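You operate a simulated robot arm through the tools that you are given. There is no shell and no other tool. Be economical: measure what you need, move in short steps, check, and stop when the job is done.

The job below is to be done with a simulated two-armed robot. You get a single attempt, and the scene is never put back.

Task
Take the aluminium sleeve and leave it on the right end of the packing table. Turn the right regulator knob to 0 bar. Turn the left regulator knob to 6 bar. Press the low red button three times. Turn the drum timer dial to 20 seconds. Put the jar on the top of the goods stand away on the service bench. Shut the table drawer. Fetch the medium sleeve from the right end of the packing table and stand it on the top of the bench. Put the union on the top of the bench away on the third shelf from the bottom of the grey rack. Take the elbow from the service bench and leave it on the white order card on the top of the bench. Press the black air button three times. Put the small nut from the service bench on top of the large socket. Take the small sleeve from the service bench and put it on the top of the bench. Put the nozzle from the right shelf of the air jet table on the drip rack top. Press the middle fan button three times. Shut the packing carton left flap. Any order will do. Set down upright: jar, medium sleeve, nozzle.

Only the result counts: the job must be done as asked and must still hold three seconds after the hand-in. Knocking over, shifting, dropping, spilling or breaking anything else fails it.

Robot
Two 7-joint arms with two-finger parallel grippers on one trunk, on a base that drives. Base frame: it is fixed to the floor where the robot stands at the start and does not move with it; the origin is under the middle of the robot, x ahead of it, y to its left, z up; the surface under the hand at the start is at about z = 76. Units: cm, degrees, N and s.
The left shoulder is at the start at [7, 13, 109], the right one opposite. With the tool pointing down near the work surface each hand reaches from about 20 to 52 cm from the robot's upright axis, wherever it stands, measured 20 degrees to its own side. Places, roughly: aluminium sleeve (4x4x4 cm) [50, 0, 80]; black air button [40, -520, 90]; drip rack top [-620, -170, 90]; drum timer dial [-140, 70, 80]; elbow (6x6x4 cm) [70, -530, 80]; jar [100, -175, 75]; large socket (8x8x8 cm) [30, -520, 80]; left regulator knob [-30, 60, 40]; low red button [-60, 60, 50]; medium sleeve (5x5x13 cm) [190, 10, 80]; middle fan button [-610, 280, 100]; nozzle (4x4x5 cm) [-520, -560, 80]; order card [275, -250, 75]; packing carton left flap [80, 30, 90]; right end of the packing table [210, 0, 80]; right regulator knob [10, 60, 40]; service bench [30, -540, 80]; small nut (4x3x2 cm) [-10, -530, 80]; small sleeve (3x3x3 cm) [-10, -520, 80]; table drawer [140, -40, 60]; third shelf of the grey rack [-80, -560, 80]; top of the bench [310, -230, 80]; union (10x4x3 cm) [300, -300, 90]. Payload 1.57 kg a hand.
The TCP of each hand is the grasp point between the finger pads, 3 cm short of the fingertips. In the tool frame z runs along the fingers and y along their closing line. The gripper opens to 8 cm. The fingers are 1.7 cm wide and 1.2 cm thick; the gripper's body (4 by 8.2 cm) begins 8 cm behind the TCP.
Orientation is told as [roll, pitch, yaw] about the base's x, y, z axes, in that order, counted from this pose: with the fingers straight down and closing along the base's y, the tool's x points along the base's -x, its y along +y and its z along -z.

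Tools
- The arms move only by the tool servo_tool. It takes "left_deltas", "right_deltas" or both (then of equal length, played together; a hand with none holds still); each is a list of rows, each a list of 7 numbers: the shift along the base's x, y, z in cm, then the turn, a rotation vector about the base's x, y, z in degrees, then the gripper command, from -1 (shut) to 1 (fully open), values between in proportion. In form: [[tx, ty, tz, ax, ay, az, fingers], ...]. A call has 1 to 8 rows; each row is the pose to reach, as a shift and turn from the pose commanded when the call began. Rows are played at 5 a second. More than 5 cm and 8.6 degrees between two rows, or a gripper value outside its range, and nothing of the call is played. Where a pose cannot be reached the arm comes as near as it can. A force on the tool above 40 N (or 10 N above the force at the start of the call, whichever is more), or a blocked arm, ends the call early, and 0.2 s more pass. The fingers move at their own pace (about 10.8 cm/s each) and stop on an object; they squeeze with about 31 N. The grip force told is the motor's: it shows also when the fingers shut on nothing. Time passes only in rows, and 0.2 s behind the last, so rows that repeat a pose let the fingers close. The reply holds the time, the measured pose of the TCP, the force on the tool along the base axes, the opening and the grip force, in the units named above and with some noise, with the torque about the TCP (base axes, N m) and any sound that the robot's microphone picked up.
- Cameras (640 x 400 px; columns grow to the right, rows downward): "scene" is now at [9.75, 7.79, 133.23]; the picture's right is [0.85, -0.52, 0.00], its down [-0.24, -0.40, -0.88] and it looks along [0.46, 0.76, -0.47] (base axes); focal length 214 px, centre (320, 200). "left" rides on the left gripper at [7.2, 0.7, -12.2] in its tool frame; the picture's right is [-0.09, 1.00, 0.00], its down [-0.84, -0.08, -0.54] and it looks along [-0.54, -0.05, 0.84] (tool axes); focal length 238 px, centre (320, 200). "right" rides on the right gripper at [7.2, -0.7, -12.2] in its tool frame; the picture's right is [0.09, 1.00, 0.00], its down [-0.84, 0.08, -0.54] and it looks along [-0.54, 0.05, 0.84] (tool axes); focal length 238 px, centre (320, 200). There is no depth. A picture from a camera that has moved, and an enlarged one, comes with that camera's place and axes in the base frame and with its lens.
- camera(camera): a new picture of that camera. The clock stands still meanwhile.
- raise_lower(by): slides the trunk up (or, below 0, down) by that many cm; the arms and the scene camera ride with it, the base frame stays. It gives what a move gives, with no picture.
- roll_base(legs): drives the robot by 1 to 6 legs, each [ahead, left, turn to the left] in cm, cm and degrees, along the robot's own axes; the way and the turn of a leg run together, so that a leg with both is an arc; at most 150 cm and 180 degrees a leg. The arms and the cameras ride along, it lands a little off, and it stops where it bumps. It gives what a move gives.
- turn_head(pan, tilt): turns the head with the scene camera to pan (to the left, within 86 degrees either way) and tilt (down, from -29 to 69), counted from straight ahead of the robot. It gives what a move gives.
- inspect(camera, box): a new picture of the part [left, top, right, bottom] of that camera's present view, enlarged. The clock stands still meanwhile.
- sign_off(): hands the job in; it is judged then, once.

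Work in short steps. Places have to be worked out from the pictures, the camera data and where the tool is seen: move nearer, look again, correct. Check each grasp and each placing, and mend what went wrong. You have 567 turns and 370 pictures in all, those below and enlarged ones among them. Open the grippers and draw the arms clear of the work before you hand the job in, unless the task says otherwise; then end with one line.

The tools are called after "Request:" as a command line: name --argument value ..., lists and objects as JSON in quotes. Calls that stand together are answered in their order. servo_tool: Moves the arms, as the interface text tells. Its arguments: {"type":"object","properties":{"left_deltas":{"type":"array"},"right_deltas":{"type":"array"}},"required":[]} The other tools are called the same way: raise_lower (by) slides the trunk up or down; roll_base (legs) drives the base; turn_head (pan, tilt) turns the head that bears the scene camera; camera (camera) takes a picture; inspect (camera, box) takes an enlarged picture of a part of a camera's view; sign_off () hands the job in.

At the start:

```text
time: 0.0
left_position: [27.55, 29.46, 111.11]
left_tool_rot: [0.0, 0.1, 0.0]
left_wrist_force: [0.1, -0.1, -0.9]
left_torque: [-0.01, -0.03, 0.03]
left_grip_width: 7.99
left_grasp_force: 0.1
right_position: [22.9, 2.46, 117.24]
right_tool_rot: [-0.2, -0.4, 0.3]
right_wrist_force: [55.9, -75.5, -98.0]
right_torque: [10.31, -1.18, 6.86]
right_grip_width: 7.99
right_grasp_force: 0.1
trunk travel left (down, up): [-72.8, 21.2]
robot x, y, heading: [0.06, 0.1, 0.0]
head pan, tilt: [28.3, 68.8]
```

scene: 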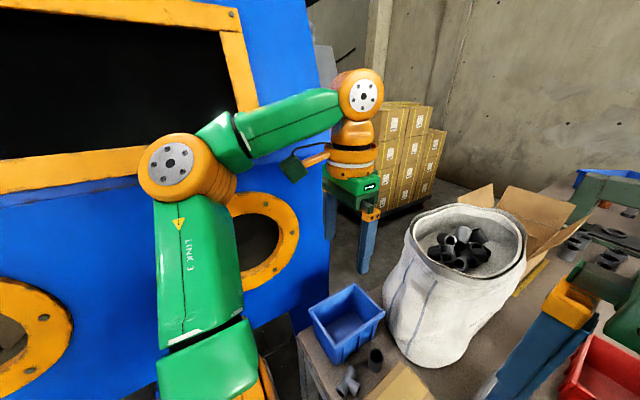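
right: 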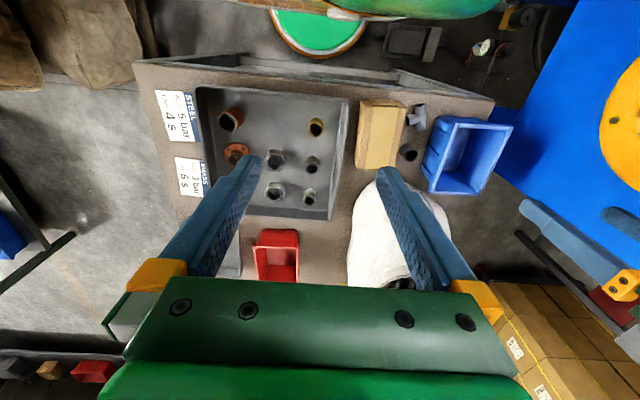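
left: 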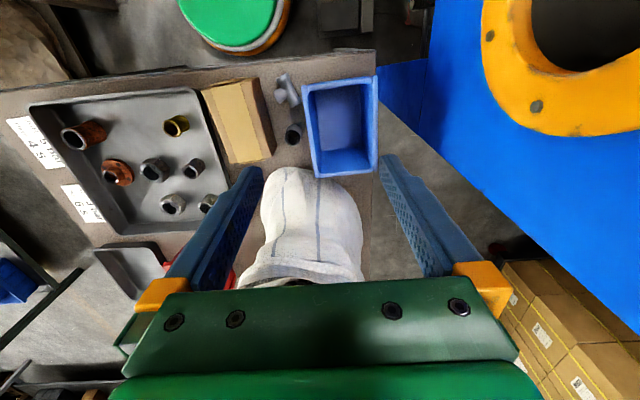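

I start by looking around: the work in front of the robot, then toward both sides.

Request:
turn_head --pan 0 --tilt 50

Request:
camera --camera "scene"

```text
time: 0.9
left_position: [27.5, 29.3, 111.17]
left_tool_rot: [-0.1, 0.0, -0.1]
left_wrist_force: [-0.1, 0.4, 0.1]
left_torque: [0.02, 0.01, -0.01]
left_grip_width: 7.99
left_grasp_force: 0.0
right_position: [23.03, 2.39, 117.04]
right_tool_rot: [-0.3, -0.5, 0.7]
right_wrist_force: [38.7, -81.0, -88.8]
right_torque: [11.08, -2.97, 7.62]
right_grip_width: 8.0
right_grasp_force: 0.0
trunk travel left (down, up): [-72.8, 21.2]
robot x, y, heading: [-0.31, 0.07, 0.1]
head pan, tilt: [0.0, 50.0]
```

```text
366 pictures are left
camera scene: at [9.77, 7.73, 133.05], right [0.85, -0.52, 0.0], down [-0.25, -0.41, -0.87], along [0.46, 0.75, -0.48], focal length 214 px, centre (320, 200)
```

scene: 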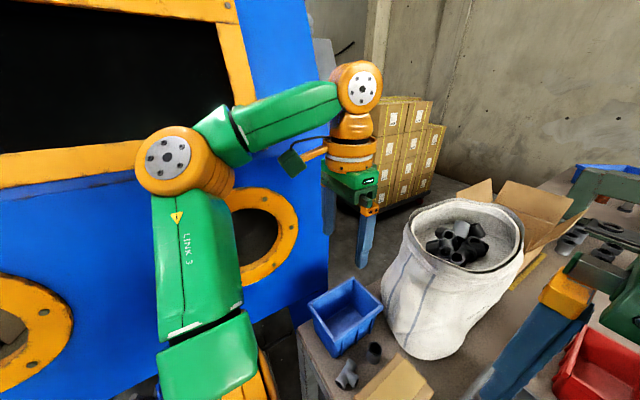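

The camera data look unchanged after the head turn; I take the picture again.

Request:
camera --camera "scene"

```text
365 pictures are left
camera scene: at [9.77, 7.73, 133.05], right [0.85, -0.52, 0.0], down [-0.25, -0.41, -0.87], along [0.46, 0.75, -0.48], focal length 214 px, centre (320, 200)
```

scene: 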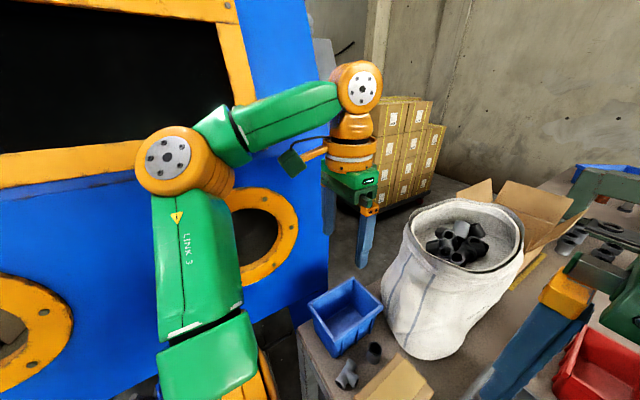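

The right wrist carries a large force and the head doesn't follow: the right arm is probably jammed against the head. I move the right arm outward to its own side, gently.

Request:
servo_tool --right_deltas '[[1, -4, 0, 0, 0, 0, 1], [2, -8, 0, 0, 0, 0, 1], [2, -12, 0, 0, 0, 0, 1], [2, -16, 0, 0, 0, 0, 1]]'

Request:
camera --camera "scene"

```text
time: 1.2
left_position: [27.52, 29.28, 111.18]
left_tool_rot: [0.1, 0.1, 0.0]
left_wrist_force: [-0.3, -0.2, -0.6]
left_torque: [0.05, -0.01, -0.03]
left_grip_width: 8.0
left_grasp_force: 0.1
right_position: [23.33, 0.96, 116.9]
right_tool_rot: [-0.8, -0.6, 1.4]
right_wrist_force: [6.2, -91.1, -77.7]
right_torque: [12.26, -6.57, 8.64]
right_grip_width: 7.99
right_grasp_force: 0.1
trunk travel left (down, up): [-72.8, 21.2]
robot x, y, heading: [-0.05, 0.23, 0.1]
head pan, tilt: [0.0, 50.0]
stopped in row 1 (right hand): the force on the tool passed its limit at 142 N (the readings are from after the stop); the commanded pose is now the measured one
```

```text
364 pictures are left
camera scene: at [10.78, 6.84, 132.81], right [0.77, -0.63, 0.0], down [-0.32, -0.39, -0.86], along [0.54, 0.67, -0.51], focal length 214 px, centre (320, 200)
```

scene: 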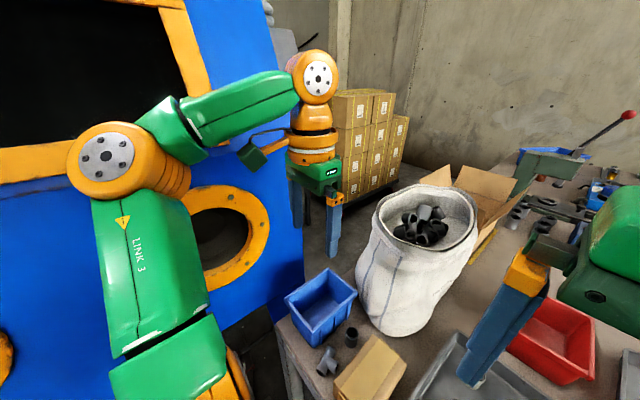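

The head follows as the arm yields; I continue in the direction the contact pushes (to -y and down).

Request:
servo_tool --right_deltas '[[1, -3, -3, 0, 0, 0, 1], [1, -6, -6, 0, 0, 0, 1], [2, -9, -7, 0, 0, 0, 1], [2, -12, -7, 0, 0, 0, 1]]'

Request:
servo_tool --right_deltas '[[1, -3, -3, 0, 0, 0, 1], [1, -6, -6, 0, 0, 0, 1], [2, -9, -7, 0, 0, 0, 1], [2, -12, -7, 0, 0, 0, 1]]'

```text
time: 2.2
left_position: [27.52, 29.16, 111.13]
left_tool_rot: [0.1, 0.0, 0.0]
left_wrist_force: [0.0, -0.8, -0.5]
left_torque: [0.01, -0.01, -0.02]
left_grip_width: 7.99
left_grasp_force: 0.0
right_position: [24.97, -11.2, 109.93]
right_tool_rot: [-0.3, -0.7, 0.7]
right_wrist_force: [-0.5, -1.3, 0.5]
right_torque: [0.06, -0.03, -0.02]
right_grip_width: 7.99
right_grasp_force: 0.1
trunk travel left (down, up): [-72.8, 21.2]
robot x, y, heading: [0.17, -0.14, 0.0]
head pan, tilt: [0.0, 50.0]
```

```text
time: 3.2
left_position: [27.47, 29.33, 111.21]
left_tool_rot: [0.1, 0.0, 0.1]
left_wrist_force: [-0.1, 0.0, 0.0]
left_torque: [0.0, 0.01, -0.03]
left_grip_width: 7.99
left_grasp_force: 0.1
right_position: [26.99, -22.86, 102.95]
right_tool_rot: [-0.4, -0.7, 0.7]
right_wrist_force: [-0.8, 0.4, 0.3]
right_torque: [0.01, 0.03, 0.0]
right_grip_width: 7.99
right_grasp_force: 0.1
trunk travel left (down, up): [-72.8, 21.2]
robot x, y, heading: [0.23, 0.06, 0.0]
head pan, tilt: [0.0, 50.0]
```

The right arm is free (force about zero). Now look ahead.

Request:
camera --camera "scene"

Request:
turn_head --pan -60 --tilt 20

Request:
camera --camera "scene"

Request:
turn_head --pan 70 --tilt 25

Request:
camera --camera "scene"

```text
363 pictures are left
camera scene: at [12.63, -0.13, 129.94], right [0.0, -1.0, 0.0], down [-0.77, 0.0, -0.64], along [0.64, 0.0, -0.77], focal length 214 px, centre (320, 200)
```

scene: 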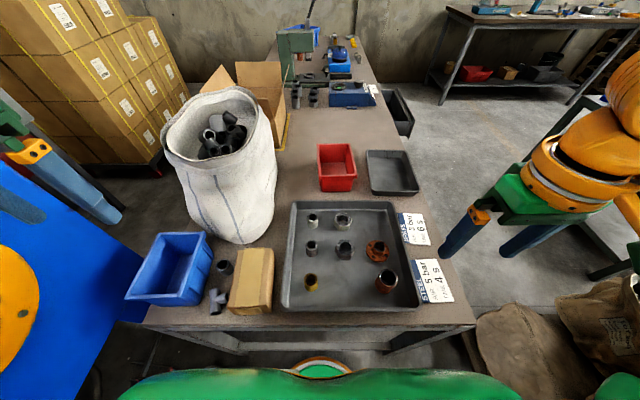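

```text
time: 4.5
left_position: [27.55, 29.39, 111.25]
left_tool_rot: [0.0, 0.0, 0.0]
left_wrist_force: [0.3, 0.5, -0.3]
left_torque: [-0.06, -0.01, -0.01]
left_grip_width: 8.0
left_grasp_force: 0.1
right_position: [27.06, -22.68, 103.0]
right_tool_rot: [-0.5, -0.5, 0.7]
right_wrist_force: [0.0, -0.8, -0.4]
right_torque: [-0.03, 0.0, 0.03]
right_grip_width: 8.02
right_grasp_force: 0.0
trunk travel left (down, up): [-72.8, 21.2]
robot x, y, heading: [0.25, -0.03, -0.0]
head pan, tilt: [-60.0, 20.0]
```

```text
362 pictures are left
camera scene: at [9.68, -8.08, 134.49], right [-0.87, -0.5, 0.0], down [-0.17, 0.3, -0.94], along [0.47, -0.81, -0.34], focal length 214 px, centre (320, 200)
```

scene: 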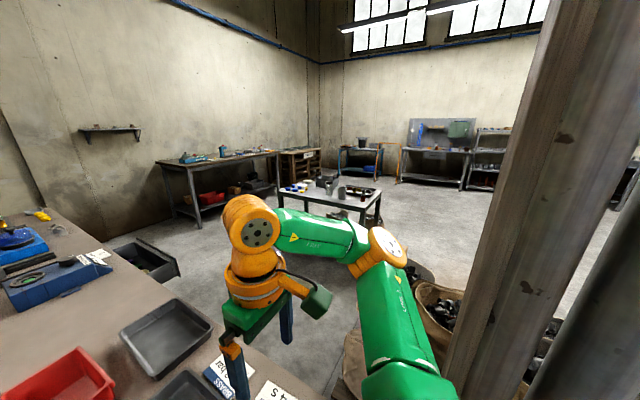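

```text
time: 6.6
left_position: [27.46, 29.33, 111.07]
left_tool_rot: [0.0, 0.0, 0.0]
left_wrist_force: [0.9, -0.2, -0.9]
left_torque: [-0.02, 0.03, 0.02]
left_grip_width: 8.02
left_grasp_force: 0.0
right_position: [27.01, -22.75, 102.99]
right_tool_rot: [-0.4, -0.5, 0.7]
right_wrist_force: [0.4, 0.2, 0.5]
right_torque: [-0.02, 0.01, -0.01]
right_grip_width: 8.0
right_grasp_force: 0.2
trunk travel left (down, up): [-72.8, 21.2]
robot x, y, heading: [0.06, -0.1, -0.2]
head pan, tilt: [70.0, 25.0]
```

```text
361 pictures are left
camera scene: at [8.17, 8.64, 133.69], right [0.94, -0.34, 0.0], down [-0.14, -0.4, -0.91], along [0.31, 0.85, -0.42], focal length 214 px, centre (320, 200)
```

scene: 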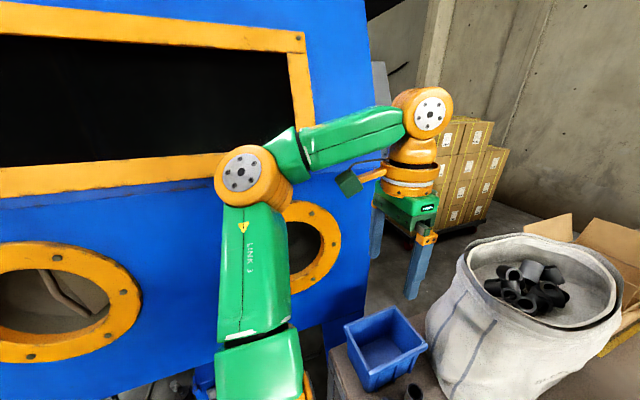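

Packing table lies ahead along x, the machine is on the left, other stations far right. I look at the tray closely.

Request:
turn_head --pan 0 --tilt 50

Request:
inspect --camera "scene" --box '[270, 190, 470, 315]'

Request:
inspect --camera "scene" --box '[220, 0, 420, 125]'

```text
time: 8.1
left_position: [27.53, 29.3, 111.04]
left_tool_rot: [0.1, 0.0, 0.0]
left_wrist_force: [-0.2, -0.9, 0.0]
left_torque: [-0.02, -0.01, 0.01]
left_grip_width: 8.02
left_grasp_force: 0.0
right_position: [26.94, -22.64, 102.97]
right_tool_rot: [-0.5, -0.6, 0.8]
right_wrist_force: [-0.9, 0.1, 0.6]
right_torque: [-0.02, -0.01, -0.01]
right_grip_width: 8.0
right_grasp_force: 0.1
trunk travel left (down, up): [-72.8, 21.2]
robot x, y, heading: [-0.03, -0.18, -0.2]
head pan, tilt: [0.0, 50.0]
```

```text
3.20 times, centred on (370, 252) of scene
camera zoom: at [12.72, -0.01, 129.94], right [0.0, -1.0, 0.0], down [-0.77, 0.0, -0.64], along [0.64, 0.0, -0.77], focal length 686 px, centre (160, 32)
```

zoom: 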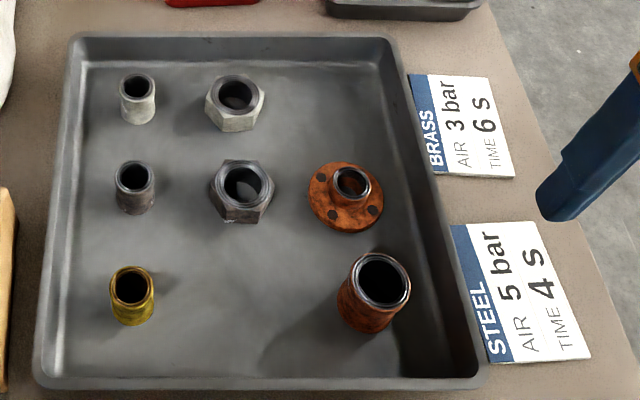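

```text
3.20 times, centred on (320, 62) of scene
camera zoom: at [12.72, -0.01, 129.94], right [0.0, -1.0, 0.0], down [-0.77, 0.0, -0.64], along [0.64, 0.0, -0.77], focal length 686 px, centre (320, 640)
```

zoom: 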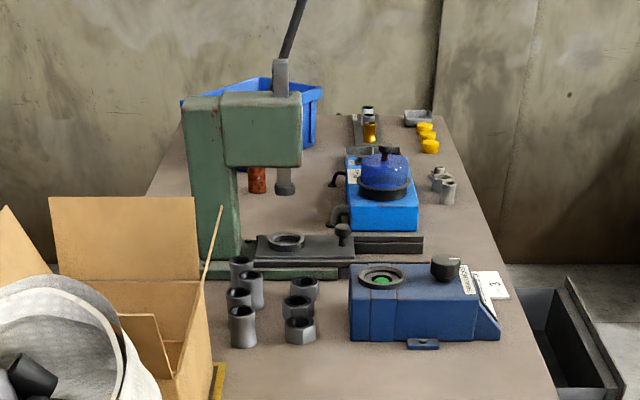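

Aluminium sleeve is the light one at the tray's far-left corner, near (47.5, 2). I bring the right hand over it.

Request:
servo_tool --right_deltas '[[3, 3.5, -1, 0, 0, 0, 0.5], [6, 7, -2, 0, 0, 0, 0.5], [9, 10.5, -3, 0, 0, 0, 0.5], [12, 14, -4, 0, 0, 0, 0.5], [15, 17.5, -5, 0, 0, 0, 0.5], [18, 21, -6, 0, 0, 0, 0.5], [20.5, 24.6, -7, 0, 0, 0, 0.5], [20.5, 24.6, -8, 0, 0, 0, 0.5]]'

Request:
camera --camera "right"

```text
time: 9.8
left_position: [27.69, 29.31, 111.15]
left_tool_rot: [0.0, 0.0, 0.1]
left_wrist_force: [0.4, 0.4, 0.5]
left_torque: [-0.01, -0.02, 0.03]
left_grip_width: 8.02
left_grasp_force: 0.0
right_position: [45.37, -1.39, 94.36]
right_tool_rot: [-0.5, -0.7, 0.7]
right_wrist_force: [0.9, 0.1, -0.3]
right_torque: [-0.01, 0.05, -0.01]
right_grip_width: 6.0
right_grasp_force: 0.1
right hand out of reach, approached as far as the arm can: row 7, 8
trunk travel left (down, up): [-72.8, 21.2]
robot x, y, heading: [0.15, 0.43, 0.3]
head pan, tilt: [0.0, 50.0]
```

```text
358 pictures are left
camera right: at [38.05, -2.21, 106.45], right [-0.1, 0.99, -0.01], down [0.83, 0.09, 0.55], along [0.55, 0.05, -0.83], focal length 238 px, centre (320, 200)
```

right: 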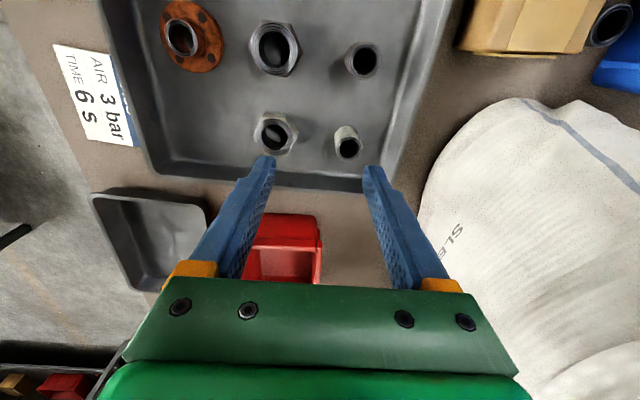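

The sleeve measures about (46.7, 1.4), just out of reach. I retract the left hand from the bag and drive 6 cm ahead.

Request:
servo_tool --left_deltas '[[-2, 0, 3, 0, 0, 0, 1], [-5, 0, 6, 0, 0, 0, 1]]'

Request:
roll_base --legs '[[6, 0, 0]]'

Request:
camera --camera "right"

```text
time: 10.4
left_position: [22.7, 29.16, 117.07]
left_tool_rot: [0.1, 0.0, 0.0]
left_wrist_force: [-0.6, 0.1, 0.2]
left_torque: [0.02, -0.05, -0.03]
left_grip_width: 8.0
left_grasp_force: 0.1
right_position: [45.21, -1.49, 94.46]
right_tool_rot: [-0.4, -0.8, 0.7]
right_wrist_force: [-0.7, 0.6, 0.1]
right_torque: [0.05, 0.0, 0.0]
right_grip_width: 6.0
right_grasp_force: 0.0
trunk travel left (down, up): [-72.8, 21.2]
robot x, y, heading: [-0.08, 0.06, 0.1]
head pan, tilt: [0.0, 50.0]
```

```text
time: 11.4
left_position: [28.35, 29.42, 116.97]
left_tool_rot: [0.1, -0.4, 0.1]
left_wrist_force: [-0.9, -0.4, -0.1]
left_torque: [-0.03, -0.04, 0.03]
left_grip_width: 7.98
left_grasp_force: 0.1
right_position: [50.95, -1.42, 94.64]
right_tool_rot: [-0.5, -0.9, 0.7]
right_wrist_force: [1.0, 0.3, 0.1]
right_torque: [0.0, -0.05, 0.0]
right_grip_width: 6.01
right_grasp_force: 0.1
trunk travel left (down, up): [-72.8, 21.2]
robot x, y, heading: [5.77, 0.26, 0.1]
head pan, tilt: [0.0, 50.0]
```

```text
357 pictures are left
camera right: at [43.56, -2.09, 106.66], right [-0.11, 0.99, -0.01], down [0.83, 0.09, 0.55], along [0.55, 0.05, -0.83], focal length 238 px, centre (320, 200)
```

right: 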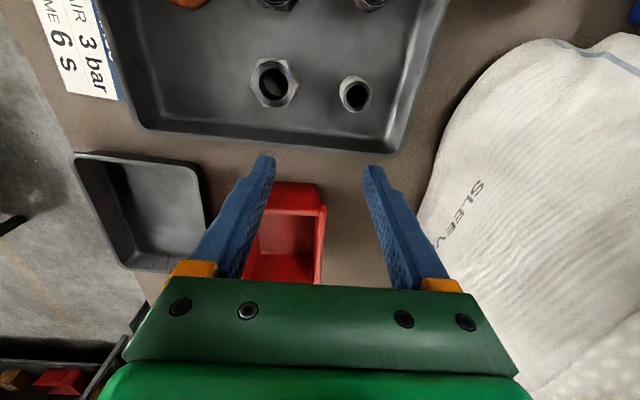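

Sleeve refined to about (47.1, 1.5). I move over it and descend, stopping a bit above for a check.

Request:
servo_tool --right_deltas '[[-3.8, 2.95, 0, 0, 0, 0, 0.5], [-3.8, 2.95, -4, 0, 0, 0, 0.5], [-3.8, 2.95, -8, 0, 0, 0, 0.5]]'

Request:
camera --camera "right"

```text
time: 12.2
left_position: [28.97, 29.42, 116.83]
left_tool_rot: [-0.1, 0.1, 0.2]
left_wrist_force: [-0.1, -0.4, -0.4]
left_torque: [-0.01, 0.05, 0.01]
left_grip_width: 8.0
left_grasp_force: 0.1
right_position: [47.89, 1.82, 86.38]
right_tool_rot: [-0.4, -0.5, 0.7]
right_wrist_force: [0.0, -0.6, -0.3]
right_torque: [0.02, -0.02, -0.01]
right_grip_width: 5.99
right_grasp_force: 0.1
trunk travel left (down, up): [-72.8, 21.2]
robot x, y, heading: [5.91, 0.11, -0.0]
head pan, tilt: [0.0, 50.0]
```

```text
356 pictures are left
camera right: at [40.44, 1.06, 98.5], right [-0.1, 0.99, -0.01], down [0.83, 0.09, 0.55], along [0.55, 0.05, -0.84], focal length 238 px, centre (320, 200)
```

right: 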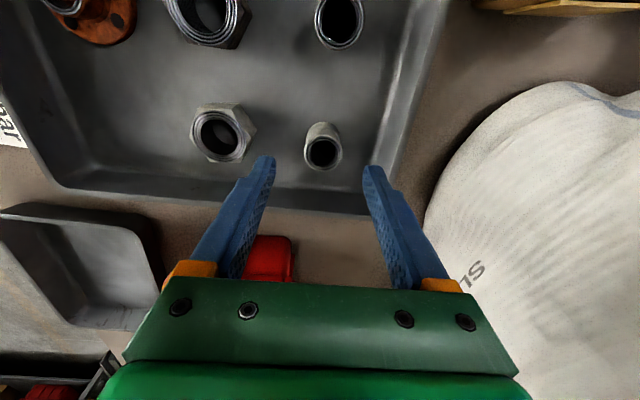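

Aligned within half a cm; I descend and close.

Request:
servo_tool --right_deltas '[[-0.5, 0, -3, 0, 0, 0, 0.5], [-0.5, 0, -5.4, 0, 0, 0, 0.5], [-0.5, 0, -5.4, 0, 0, 0, -1], [-0.5, 0, -5.4, 0, 0, 0, -1], [-0.5, 0, -5.4, 0, 0, 0, -1]]'

Request:
servo_tool --right_deltas '[[0, 0, 4, 0, 0, 0, -1], [0, 0, 8, 0, 0, 0, -1], [0, 0, 12, 0, 0, 0, -1], [0, 0, 16, 0, 0, 0, -1]]'

Request:
camera --camera "right"

```text
time: 13.4
left_position: [28.88, 29.31, 116.96]
left_tool_rot: [0.0, 0.1, 0.1]
left_wrist_force: [-0.4, -0.2, 0.4]
left_torque: [0.05, -0.03, -0.03]
left_grip_width: 8.0
left_grasp_force: 0.0
right_position: [47.13, 1.69, 81.2]
right_tool_rot: [-0.4, -0.5, 0.8]
right_wrist_force: [0.0, 0.1, -0.5]
right_torque: [0.03, 0.03, 0.01]
right_grip_width: 2.94
right_grasp_force: 31.1
trunk travel left (down, up): [-72.8, 21.2]
robot x, y, heading: [5.87, 0.08, 0.2]
head pan, tilt: [0.0, 50.0]
```

```text
time: 14.4
left_position: [28.76, 29.21, 116.9]
left_tool_rot: [0.1, -0.1, 0.1]
left_wrist_force: [0.2, -0.3, 0.2]
left_torque: [0.0, -0.03, 0.03]
left_grip_width: 7.99
left_grasp_force: 0.0
right_position: [46.73, 1.58, 97.09]
right_tool_rot: [-0.5, -0.6, 0.8]
right_wrist_force: [0.2, -0.4, -0.5]
right_torque: [0.0, -0.02, 0.0]
right_grip_width: 2.92
right_grasp_force: 31.2
trunk travel left (down, up): [-72.8, 21.2]
robot x, y, heading: [5.86, 0.27, 0.4]
head pan, tilt: [0.0, 50.0]
```

```text
355 pictures are left
camera right: at [39.48, 0.87, 109.21], right [-0.11, 0.99, -0.01], down [0.83, 0.09, 0.55], along [0.55, 0.05, -0.83], focal length 238 px, centre (320, 200)
```

right: 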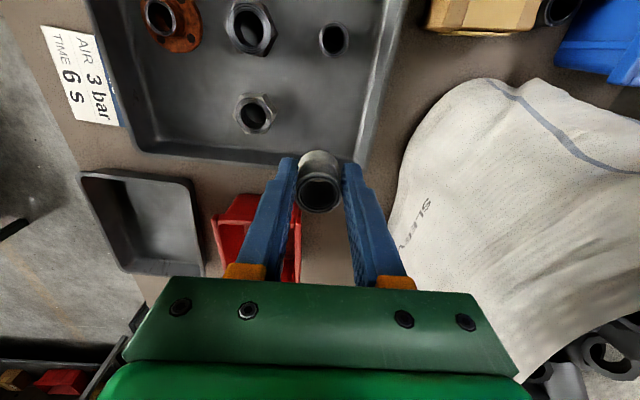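

The aluminium sleeve is held. Before driving I look at the floor on the right and behind.

Request:
turn_head --pan -60 --tilt 40

Request:
camera --camera "scene"

Request:
turn_head --pan -86 --tilt 25

Request:
camera --camera "scene"

Request:
turn_head --pan 86 --tilt 45

Request:
camera --camera "scene"

```text
time: 15.7
left_position: [28.93, 29.3, 116.84]
left_tool_rot: [0.0, 0.0, 0.0]
left_wrist_force: [-0.1, 0.3, -0.1]
left_torque: [0.03, -0.01, 0.0]
left_grip_width: 8.02
left_grasp_force: 0.0
right_position: [46.9, 1.64, 96.99]
right_tool_rot: [-0.5, -0.6, 0.8]
right_wrist_force: [-0.9, -1.3, -0.6]
right_torque: [-0.03, 0.03, 0.02]
right_grip_width: 2.94
right_grasp_force: 31.6
trunk travel left (down, up): [-72.8, 21.2]
robot x, y, heading: [6.17, 0.14, -0.0]
head pan, tilt: [-60.0, 40.0]
```

```text
354 pictures are left
camera scene: at [15.29, -7.35, 131.35], right [-0.86, -0.5, 0.0], down [-0.32, 0.56, -0.77], along [0.38, -0.66, -0.64], focal length 214 px, centre (320, 200)
```

scene: 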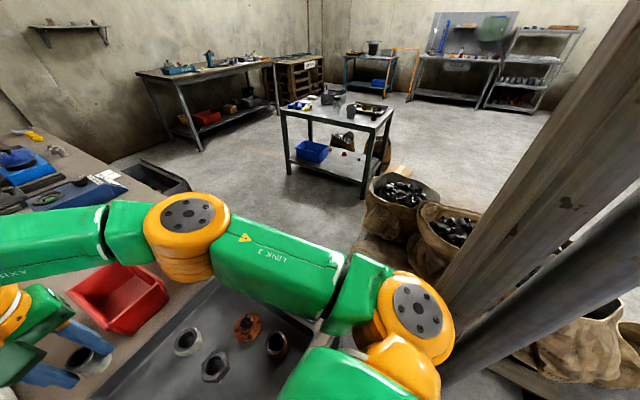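

```text
time: 16.6
left_position: [28.76, 29.22, 116.82]
left_tool_rot: [0.1, 0.0, 0.1]
left_wrist_force: [-1.1, -1.0, 0.3]
left_torque: [-0.01, -0.02, 0.04]
left_grip_width: 7.99
left_grasp_force: 0.1
right_position: [47.03, 1.65, 96.88]
right_tool_rot: [-0.5, -0.6, 0.8]
right_wrist_force: [-0.4, -0.3, -1.1]
right_torque: [0.03, 0.02, 0.01]
right_grip_width: 2.95
right_grasp_force: 30.8
trunk travel left (down, up): [-72.8, 21.2]
robot x, y, heading: [5.89, -0.08, 0.3]
head pan, tilt: [-85.9, 25.0]
```

```text
353 pictures are left
camera scene: at [11.69, -9.18, 133.68], right [-1.0, -0.07, 0.0], down [-0.03, 0.42, -0.91], along [0.07, -0.9, -0.42], focal length 214 px, centre (320, 200)
```

scene: 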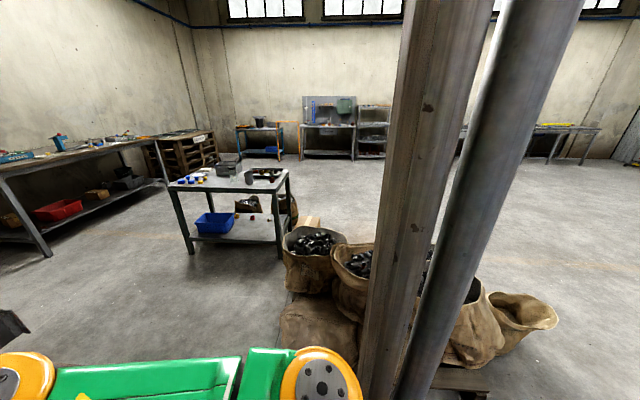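

```text
time: 19.2
left_position: [28.76, 29.25, 116.89]
left_tool_rot: [0.0, 0.0, 0.1]
left_wrist_force: [0.4, 0.0, 0.9]
left_torque: [0.0, 0.01, 0.0]
left_grip_width: 8.02
left_grasp_force: 0.1
right_position: [46.75, 1.63, 97.08]
right_tool_rot: [-0.5, -0.5, 0.8]
right_wrist_force: [0.0, 0.4, 0.9]
right_torque: [0.01, 0.01, -0.02]
right_grip_width: 2.93
right_grasp_force: 31.4
trunk travel left (down, up): [-72.8, 21.2]
robot x, y, heading: [5.57, 0.16, 0.4]
head pan, tilt: [85.9, 45.0]
```

```text
352 pictures are left
camera scene: at [11.58, 8.12, 130.63], right [1.0, -0.07, 0.0], down [-0.05, -0.71, -0.71], along [0.05, 0.71, -0.71], focal length 214 px, centre (320, 200)
```

scene: 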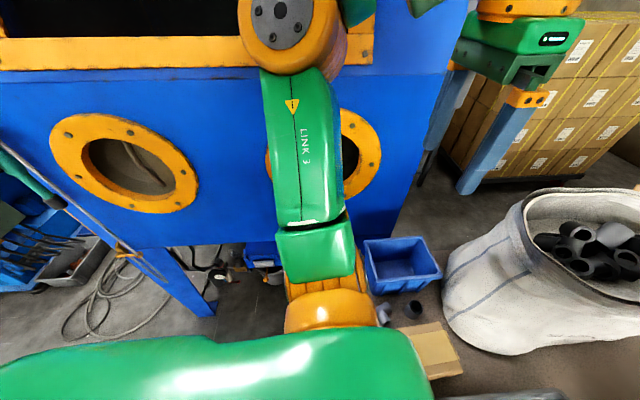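

A column and sacks stand at the right; I need its clearance, so I look steeply down there.

Request:
turn_head --pan -86 --tilt 60

Request:
camera --camera "scene"

Request:
turn_head --pan -40 --tilt 65

Request:
camera --camera "scene"

```text
time: 21.8
left_position: [28.79, 29.25, 116.94]
left_tool_rot: [0.1, 0.0, 0.1]
left_wrist_force: [-0.2, 0.4, -0.5]
left_torque: [0.0, -0.02, -0.04]
left_grip_width: 8.02
left_grasp_force: 0.1
right_position: [46.95, 1.67, 97.08]
right_tool_rot: [-0.3, -0.6, 0.9]
right_wrist_force: [0.2, -0.4, -0.3]
right_torque: [0.04, 0.01, 0.04]
right_grip_width: 2.9
right_grasp_force: 30.8
trunk travel left (down, up): [-72.8, 21.2]
robot x, y, heading: [5.96, -0.11, -0.0]
head pan, tilt: [-85.9, 60.0]
```

```text
351 pictures are left
camera scene: at [11.5, -6.65, 128.68], right [-1.0, -0.07, 0.0], down [-0.06, 0.86, -0.5], along [0.04, -0.5, -0.87], focal length 214 px, centre (320, 200)
```

scene: 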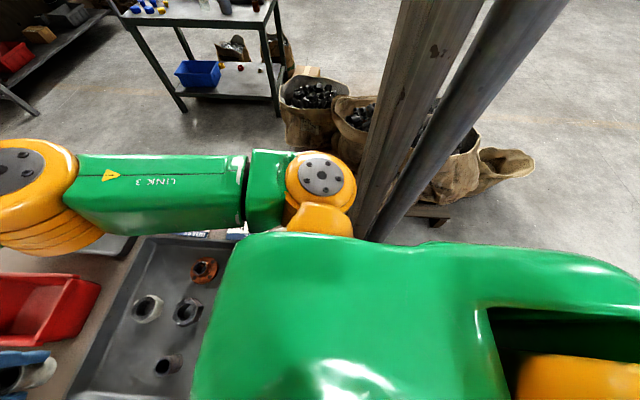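

```text
time: 22.9
left_position: [28.77, 29.32, 116.89]
left_tool_rot: [0.0, 0.0, 0.2]
left_wrist_force: [-0.7, 0.3, 0.7]
left_torque: [-0.01, -0.05, 0.01]
left_grip_width: 8.01
left_grasp_force: 0.2
right_position: [46.98, 1.55, 97.02]
right_tool_rot: [-0.5, -0.7, 0.8]
right_wrist_force: [-0.6, 1.0, -0.4]
right_torque: [0.0, 0.04, 0.02]
right_grip_width: 2.88
right_grasp_force: 30.7
trunk travel left (down, up): [-72.8, 21.2]
robot x, y, heading: [5.92, 0.26, -0.0]
head pan, tilt: [-40.0, 65.0]
```

```text
350 pictures are left
camera scene: at [15.66, -3.9, 128.12], right [-0.64, -0.77, 0.0], down [-0.69, 0.58, -0.42], along [0.32, -0.27, -0.91], focal length 214 px, centre (320, 200)
```

scene: 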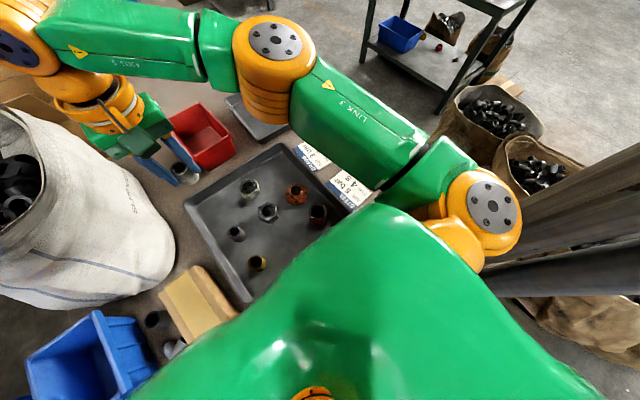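

I check the carton and its flaps from here.

Request:
turn_head --pan 15 --tilt 25

Request:
camera --camera "scene"

Request:
inspect --camera "scene" --box '[240, 100, 440, 225]'

```text
time: 24.2
left_position: [28.87, 29.34, 116.88]
left_tool_rot: [0.0, 0.0, 0.1]
left_wrist_force: [0.3, 0.1, 1.0]
left_torque: [-0.01, -0.03, 0.01]
left_grip_width: 7.99
left_grasp_force: 0.1
right_position: [46.92, 1.59, 96.95]
right_tool_rot: [-0.5, -0.6, 0.9]
right_wrist_force: [0.0, 0.2, -0.5]
right_torque: [0.01, 0.02, 0.02]
right_grip_width: 2.9
right_grasp_force: 30.8
trunk travel left (down, up): [-72.8, 21.2]
robot x, y, heading: [6.0, -0.03, -0.0]
head pan, tilt: [15.0, 25.0]
```

```text
349 pictures are left
camera scene: at [19.91, 2.39, 133.68], right [0.26, -0.97, 0.0], down [-0.41, -0.11, -0.91], along [0.87, 0.24, -0.42], focal length 214 px, centre (320, 200)
```

scene: 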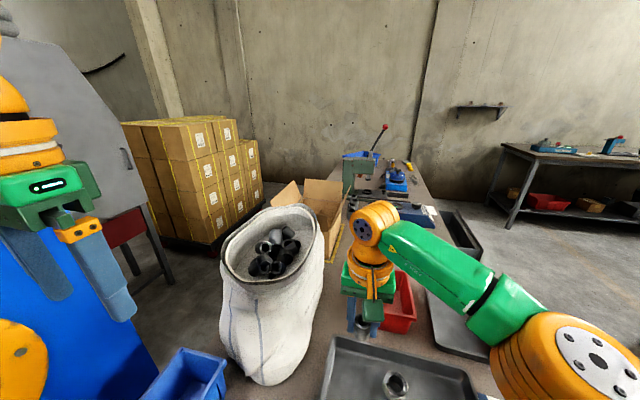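

```text
3.20 times, centred on (340, 162) of scene
camera zoom: at [19.91, 2.39, 133.68], right [0.26, -0.97, 0.0], down [-0.41, -0.11, -0.91], along [0.87, 0.24, -0.42], focal length 686 px, centre (256, 320)
```

zoom: 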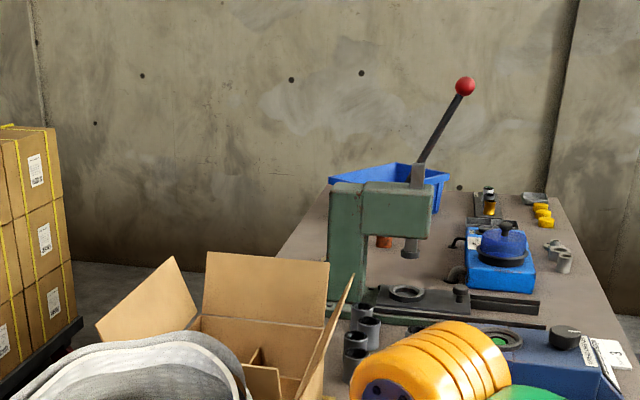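

I retract the right hand closer to the body, then back off and turn toward the cabinet for the knobs.

Request:
servo_tool --right_deltas '[[-3, -3, 3, 0, 0, 0, -1], [-6, -6, 5, 0, 0, 0, -1], [-9, -9, 7, 0, 0, 0, -1], [-12, -12, 8, 0, 0, 0, -1]]'

Request:
roll_base --legs '[[-20, 0, 0]]'

Request:
turn_head --pan 86 --tilt 45

Request:
camera --camera "scene"

Request:
turn_head --pan -86 --tilt 45

Request:
camera --camera "scene"

```text
refused: row 1 steps farther than a row can; nothing moved
```

```text
time: 25.8
left_position: [8.85, 29.33, 116.88]
left_tool_rot: [0.0, 0.1, 0.0]
left_wrist_force: [0.4, -0.6, -0.1]
left_torque: [-0.01, 0.03, -0.03]
left_grip_width: 7.98
left_grasp_force: 0.1
right_position: [26.73, 1.71, 96.95]
right_tool_rot: [-0.6, -0.5, 0.8]
right_wrist_force: [0.6, 0.1, -0.9]
right_torque: [-0.02, -0.02, 0.02]
right_grip_width: 2.89
right_grasp_force: 30.8
trunk travel left (down, up): [-72.8, 21.2]
robot x, y, heading: [-14.11, 0.23, 0.3]
head pan, tilt: [15.0, 25.0]
```

```text
time: 27.2
left_position: [8.61, 29.29, 116.9]
left_tool_rot: [0.1, 0.0, 0.1]
left_wrist_force: [0.0, 0.4, 0.8]
left_torque: [-0.02, -0.02, 0.0]
left_grip_width: 8.01
left_grasp_force: 0.1
right_position: [26.6, 1.66, 97.14]
right_tool_rot: [-0.6, -0.6, 0.8]
right_wrist_force: [-0.1, -0.8, -0.5]
right_torque: [0.0, 0.0, -0.03]
right_grip_width: 2.88
right_grasp_force: 30.7
trunk travel left (down, up): [-72.8, 21.2]
robot x, y, heading: [-14.25, -0.06, 0.2]
head pan, tilt: [85.9, 45.0]
```

```text
347 pictures are left
camera scene: at [-8.68, 8.08, 130.63], right [1.0, -0.07, 0.0], down [-0.05, -0.71, -0.71], along [0.05, 0.71, -0.71], focal length 214 px, centre (320, 200)
```

scene: 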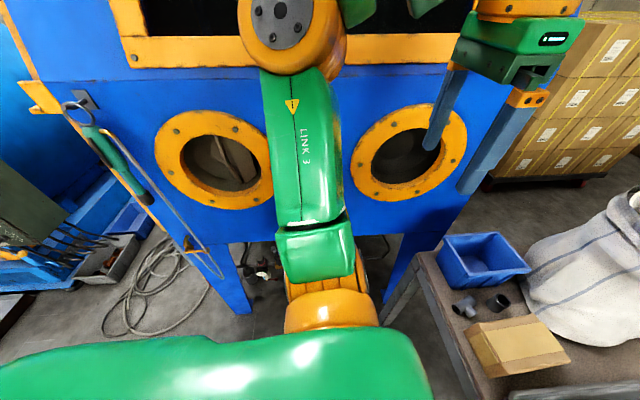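

```text
time: 29.8
left_position: [8.7, 29.2, 116.91]
left_tool_rot: [0.0, 0.0, 0.1]
left_wrist_force: [0.2, -0.4, -0.1]
left_torque: [0.0, -0.01, -0.01]
left_grip_width: 8.0
left_grasp_force: 0.0
right_position: [26.61, 1.6, 97.02]
right_tool_rot: [-0.4, -0.6, 0.8]
right_wrist_force: [0.0, 0.4, -1.0]
right_torque: [0.02, -0.01, -0.03]
right_grip_width: 2.88
right_grasp_force: 30.5
trunk travel left (down, up): [-72.8, 21.2]
robot x, y, heading: [-14.19, 0.38, 0.1]
head pan, tilt: [-85.9, 45.0]
```

```text
346 pictures are left
camera scene: at [-8.64, -8.15, 130.63], right [-1.0, -0.07, 0.0], down [-0.05, 0.71, -0.71], along [0.05, -0.71, -0.71], focal length 214 px, centre (320, 200)
```

scene: 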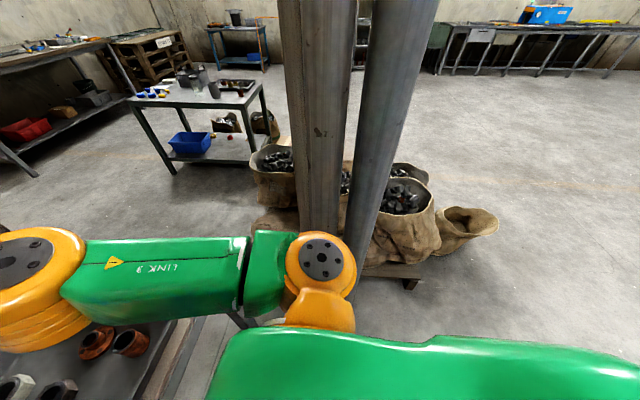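

The cabinet front is near y≈50 with legs at y≈53. I retract the right hand in smaller steps, then turn left 90°.

Request:
servo_tool --right_deltas '[[-3, -2, 2, 0, 0, 0, -1], [-6, -5, 4, 0, 0, 0, -1], [-9, -8, 6, 0, 0, 0, -1], [-12, -11, 8, 0, 0, 0, -1], [-13, -13, 10, 0, 0, 0, -1]]'

Request:
servo_tool --left_deltas '[[0, -4, 0, 0, 0, 0, 1], [0, -8, 0, 0, 0, 0, 1]]'

Request:
roll_base --legs '[[0, -5, 0], [0, 0, 90]]'

Request:
turn_head --pan 0 --tilt 50

Request:
camera --camera "scene"

```text
time: 31.0
left_position: [8.49, 29.29, 116.95]
left_tool_rot: [0.0, -0.1, 0.1]
left_wrist_force: [0.2, -0.3, -0.8]
left_torque: [-0.01, 0.02, 0.0]
left_grip_width: 8.0
left_grasp_force: 0.1
right_position: [13.42, -11.47, 107.24]
right_tool_rot: [-0.4, -0.7, 0.8]
right_wrist_force: [-0.4, 0.2, -0.6]
right_torque: [0.01, 0.01, -0.03]
right_grip_width: 2.87
right_grasp_force: 30.9
trunk travel left (down, up): [-72.8, 21.2]
robot x, y, heading: [-14.49, -0.55, 0.2]
head pan, tilt: [-85.9, 45.0]
```

```text
time: 31.6
left_position: [8.52, 20.95, 116.83]
left_tool_rot: [0.1, 0.1, 0.2]
left_wrist_force: [0.5, 0.3, 0.1]
left_torque: [-0.01, -0.01, 0.05]
left_grip_width: 8.02
left_grasp_force: 0.0
right_position: [13.68, -11.53, 107.23]
right_tool_rot: [-0.3, -0.5, 0.8]
right_wrist_force: [0.3, 0.0, -1.1]
right_torque: [0.01, -0.03, -0.01]
right_grip_width: 2.88
right_grasp_force: 31.5
trunk travel left (down, up): [-72.8, 21.2]
robot x, y, heading: [-14.31, 0.02, 0.2]
head pan, tilt: [-85.9, 45.0]
```

```text
time: 36.4
left_position: [-35.44, 17.85, 116.89]
left_tool_rot: [-0.1, 0.0, 90.1]
left_wrist_force: [0.7, 0.5, 0.1]
left_torque: [-0.02, 0.02, -0.02]
left_grip_width: 8.0
left_grasp_force: 0.1
right_position: [-2.86, 22.86, 107.22]
right_tool_rot: [-0.4, -0.5, 90.7]
right_wrist_force: [-0.4, -0.6, -1.0]
right_torque: [0.01, 0.0, 0.02]
right_grip_width: 2.88
right_grasp_force: 31.3
trunk travel left (down, up): [-72.8, 21.2]
robot x, y, heading: [-14.18, -4.98, 90.3]
head pan, tilt: [-85.9, 45.0]
```

```text
time: 38.0
left_position: [-35.49, 17.86, 116.94]
left_tool_rot: [0.0, 0.1, 90.1]
left_wrist_force: [0.0, -0.3, 0.9]
left_torque: [0.02, 0.0, -0.01]
left_grip_width: 8.0
left_grasp_force: 0.0
right_position: [-2.93, 22.78, 107.37]
right_tool_rot: [-0.4, -0.7, 90.7]
right_wrist_force: [-0.3, -0.8, -0.8]
right_torque: [0.01, -0.02, 0.04]
right_grip_width: 2.86
right_grasp_force: 31.6
trunk travel left (down, up): [-72.8, 21.2]
robot x, y, heading: [-14.25, -5.06, 90.2]
head pan, tilt: [0.0, 50.0]
```

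```text
345 pictures are left
camera scene: at [-14.26, 7.76, 129.94], right [1.0, 0.0, 0.0], down [0.0, -0.77, -0.64], along [0.0, 0.64, -0.77], focal length 214 px, centre (320, 200)
```

scene: 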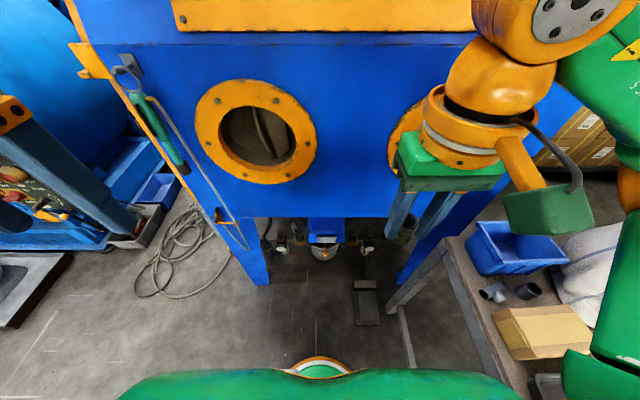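

The knobs are visible under the cabinet. To keep the right elbow off the packing table I shift 25 cm left, then lower the trunk.

Request:
roll_base --legs '[[0, 25, 0]]'

Request:
raise_lower --by -45

Request:
turn_head --pan -15 --tilt 35

Request:
camera --camera "scene"

```text
time: 39.8
left_position: [-59.14, 18.03, 116.91]
left_tool_rot: [0.1, 0.0, 89.6]
left_wrist_force: [0.2, 0.3, -0.3]
left_torque: [-0.03, 0.01, -0.01]
left_grip_width: 8.01
left_grasp_force: 0.0
right_position: [-26.66, 22.74, 107.3]
right_tool_rot: [-0.3, -0.7, 90.3]
right_wrist_force: [-0.3, -0.3, 0.0]
right_torque: [-0.01, 0.02, 0.02]
right_grip_width: 2.85
right_grasp_force: 31.1
trunk travel left (down, up): [-72.8, 21.2]
robot x, y, heading: [-38.25, -4.83, 89.7]
head pan, tilt: [0.0, 50.0]
```

```text
refused: -45 is not a number from -40 to 40
```

```text
time: 40.5
left_position: [-59.43, 18.11, 116.79]
left_tool_rot: [0.0, 0.0, 89.6]
left_wrist_force: [-0.2, 0.0, 0.2]
left_torque: [0.04, -0.01, 0.0]
left_grip_width: 7.99
left_grasp_force: 0.0
right_position: [-26.82, 22.86, 107.3]
right_tool_rot: [-0.5, -0.6, 90.4]
right_wrist_force: [-0.5, -0.1, 1.0]
right_torque: [-0.02, -0.02, -0.02]
right_grip_width: 2.86
right_grasp_force: 31.0
trunk travel left (down, up): [-72.8, 21.2]
robot x, y, heading: [-38.68, -4.57, 89.8]
head pan, tilt: [-15.0, 35.0]
```

```text
344 pictures are left
camera scene: at [-36.05, 8.61, 132.1], right [0.96, -0.26, 0.0], down [-0.15, -0.55, -0.82], along [0.22, 0.79, -0.57], focal length 214 px, centre (320, 200)
```

scene: 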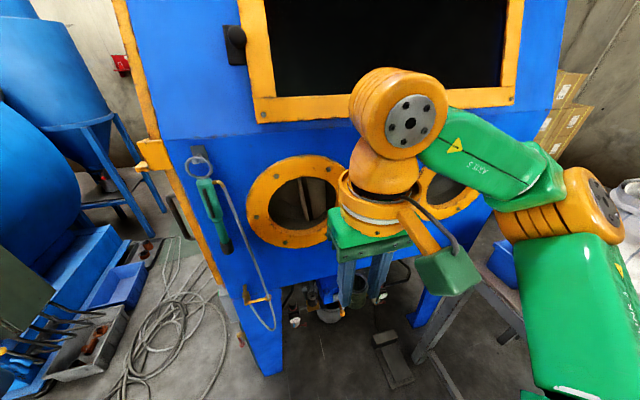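

Lower the trunk 40 cm (limit per call) and look.

Request:
raise_lower --by -40

Request:
turn_head --pan -20 --tilt 35

Request:
camera --camera "scene"

```text
time: 44.4
left_position: [-59.37, 18.15, 76.83]
left_tool_rot: [-0.1, 0.0, 89.7]
left_wrist_force: [0.4, -0.7, 0.4]
left_torque: [0.02, -0.01, 0.0]
left_grip_width: 7.99
left_grasp_force: 0.1
right_position: [-26.68, 22.75, 67.29]
right_tool_rot: [-0.4, -0.6, 90.2]
right_wrist_force: [0.5, -0.4, -0.8]
right_torque: [0.0, 0.02, 0.0]
right_grip_width: 2.85
right_grasp_force: 31.0
trunk travel left (down, up): [-32.8, 61.2]
robot x, y, heading: [-38.36, -4.74, 89.8]
head pan, tilt: [-15.0, 35.0]
```

```text
time: 45.0
left_position: [-59.29, 18.19, 76.89]
left_tool_rot: [0.0, 0.0, 89.7]
left_wrist_force: [0.1, -0.5, -1.1]
left_torque: [0.0, 0.02, 0.0]
left_grip_width: 8.0
left_grasp_force: 0.0
right_position: [-26.8, 22.84, 67.22]
right_tool_rot: [-0.4, -0.5, 90.3]
right_wrist_force: [0.1, 1.1, 0.1]
right_torque: [0.01, 0.02, -0.01]
right_grip_width: 2.86
right_grasp_force: 30.7
trunk travel left (down, up): [-32.8, 61.2]
robot x, y, heading: [-38.19, -4.98, 89.6]
head pan, tilt: [-20.0, 35.0]
```

```text
343 pictures are left
camera scene: at [-35.27, 8.37, 92.11], right [0.94, -0.35, 0.0], down [-0.2, -0.54, -0.82], along [0.28, 0.77, -0.57], focal length 214 px, centre (320, 200)
```

scene: 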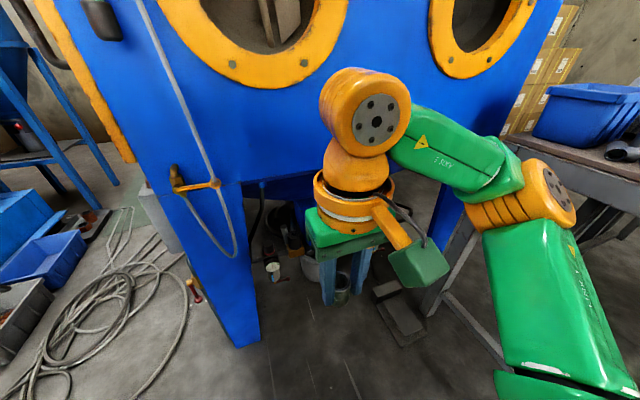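

The right arm blocks the view; I raise the right hand and look again, zoomed.

Request:
servo_tool --right_deltas '[[0, -1, 4, 0, 0, 0, -1], [0, -2, 8, 0, 0, 0, -1], [0, -3, 12, 0, 0, 0, -1], [0, -3, 16, 0, 0, 0, -1]]'

Request:
inspect --camera "scene" --box '[140, 150, 480, 360]'

```text
time: 46.0
left_position: [-59.28, 18.06, 76.83]
left_tool_rot: [0.0, 0.0, 89.6]
left_wrist_force: [0.3, -1.7, 0.2]
left_torque: [0.0, -0.01, 0.0]
left_grip_width: 7.99
left_grasp_force: 0.1
right_position: [-26.97, 19.71, 79.3]
right_tool_rot: [-0.3, -0.8, 90.3]
right_wrist_force: [0.1, -0.4, -0.3]
right_torque: [-0.02, 0.0, -0.01]
right_grip_width: 2.86
right_grasp_force: 31.5
right hand out of reach, approached as far as the arm can: row 4
trunk travel left (down, up): [-32.8, 61.2]
robot x, y, heading: [-38.53, -4.91, 89.6]
head pan, tilt: [-20.0, 35.0]
```

```text
1.88 times, centred on (310, 255) of scene
camera zoom: at [-35.23, 8.41, 92.1], right [0.94, -0.35, 0.0], down [-0.2, -0.54, -0.82], along [0.28, 0.77, -0.57], focal length 404 px, centre (339, 96)
```

zoom: 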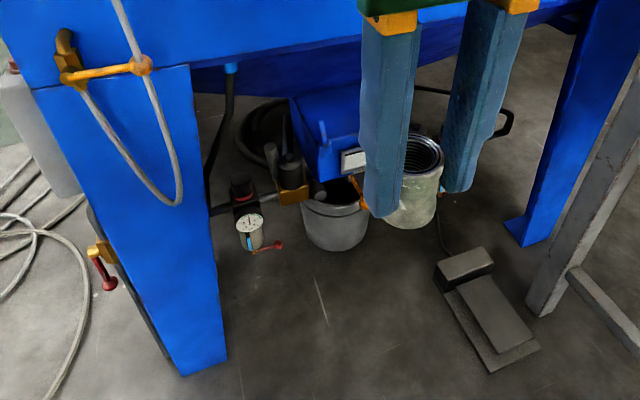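

The left regulator is found under the cabinet at about (-34, 60, 38). I move left and lower to look for the red button and see the knobs frontally.

Request:
roll_base --legs '[[-12, 22, 0]]'

Request:
raise_lower --by -20

Request:
turn_head --pan 0 --tilt 15

Request:
camera --camera "scene"

```text
time: 47.8
left_position: [-81.09, 6.38, 76.77]
left_tool_rot: [0.0, 0.0, 89.9]
left_wrist_force: [0.5, -0.8, 0.1]
left_torque: [0.01, 0.01, -0.01]
left_grip_width: 8.01
left_grasp_force: 0.1
right_position: [-48.57, 8.23, 79.28]
right_tool_rot: [-0.3, -0.8, 90.5]
right_wrist_force: [-0.7, 0.1, 0.4]
right_torque: [-0.02, -0.03, -0.01]
right_grip_width: 2.89
right_grasp_force: 30.5
trunk travel left (down, up): [-32.8, 61.2]
robot x, y, heading: [-59.96, -16.47, 89.8]
head pan, tilt: [-20.0, 35.0]
```

```text
time: 50.0
left_position: [-81.05, 6.44, 56.78]
left_tool_rot: [-0.1, 0.1, 89.9]
left_wrist_force: [-0.3, -0.9, -0.2]
left_torque: [-0.03, -0.02, -0.03]
left_grip_width: 7.98
left_grasp_force: 0.1
right_position: [-48.44, 8.27, 59.32]
right_tool_rot: [-0.4, -0.7, 90.5]
right_wrist_force: [-0.5, 0.7, -1.1]
right_torque: [-0.03, 0.02, 0.03]
right_grip_width: 2.85
right_grasp_force: 30.8
trunk travel left (down, up): [-12.8, 81.2]
robot x, y, heading: [-59.7, -16.54, 89.9]
head pan, tilt: [-20.0, 35.0]
```

```text
time: 50.8
left_position: [-80.98, 6.52, 56.84]
left_tool_rot: [0.0, 0.0, 89.8]
left_wrist_force: [0.7, 0.2, -0.3]
left_torque: [0.0, -0.01, 0.02]
left_grip_width: 7.98
left_grasp_force: 0.1
right_position: [-48.53, 8.26, 59.26]
right_tool_rot: [-0.4, -0.6, 90.5]
right_wrist_force: [0.2, 0.8, -0.5]
right_torque: [0.01, 0.02, 0.0]
right_grip_width: 2.86
right_grasp_force: 31.5
trunk travel left (down, up): [-12.8, 81.2]
robot x, y, heading: [-60.15, -16.56, 89.8]
head pan, tilt: [0.0, 15.0]
```

```text
341 pictures are left
camera scene: at [-59.87, -2.13, 75.3], right [1.0, 0.0, 0.0], down [0.0, -0.26, -0.97], along [0.0, 0.97, -0.26], focal length 214 px, centre (320, 200)
```

scene: 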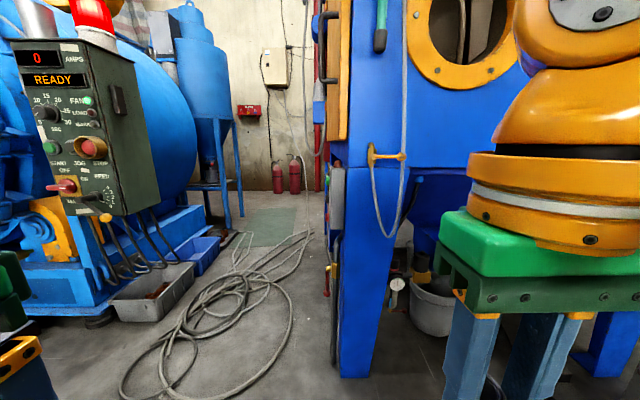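

The drum panel with its timer dial is on the left. I zoom on the cabinet's left leg side and on the drum panel.

Request:
inspect --camera "scene" --box '[290, 130, 450, 380]'

Request:
inspect --camera "scene" --box '[0, 20, 160, 220]'

```text
1.60 times, centred on (370, 255) of scene
camera zoom: at [-59.87, -2.13, 75.3], right [1.0, 0.0, 0.0], down [0.0, -0.26, -0.97], along [0.0, 0.97, -0.26], focal length 343 px, centre (240, 112)
```

zoom: 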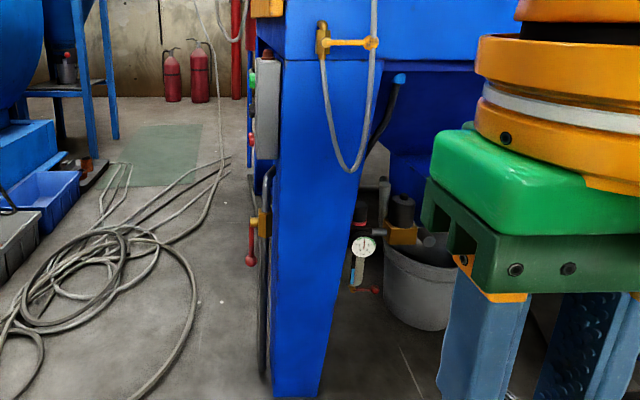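

```text
2.00 times, centred on (80, 120) of scene
camera zoom: at [-59.87, -2.13, 75.3], right [1.0, 0.0, 0.0], down [0.0, -0.26, -0.97], along [0.0, 0.97, -0.26], focal length 429 px, centre (800, 360)
```

zoom: 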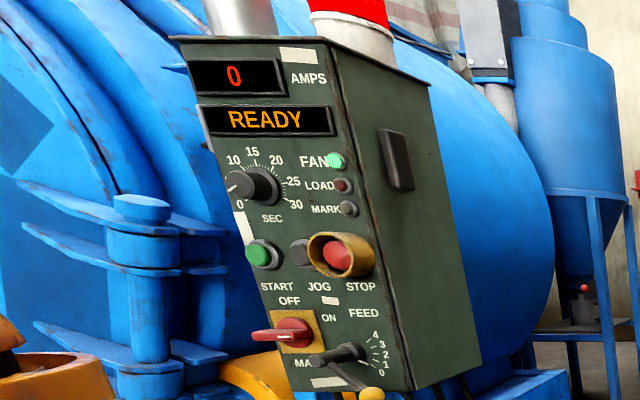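

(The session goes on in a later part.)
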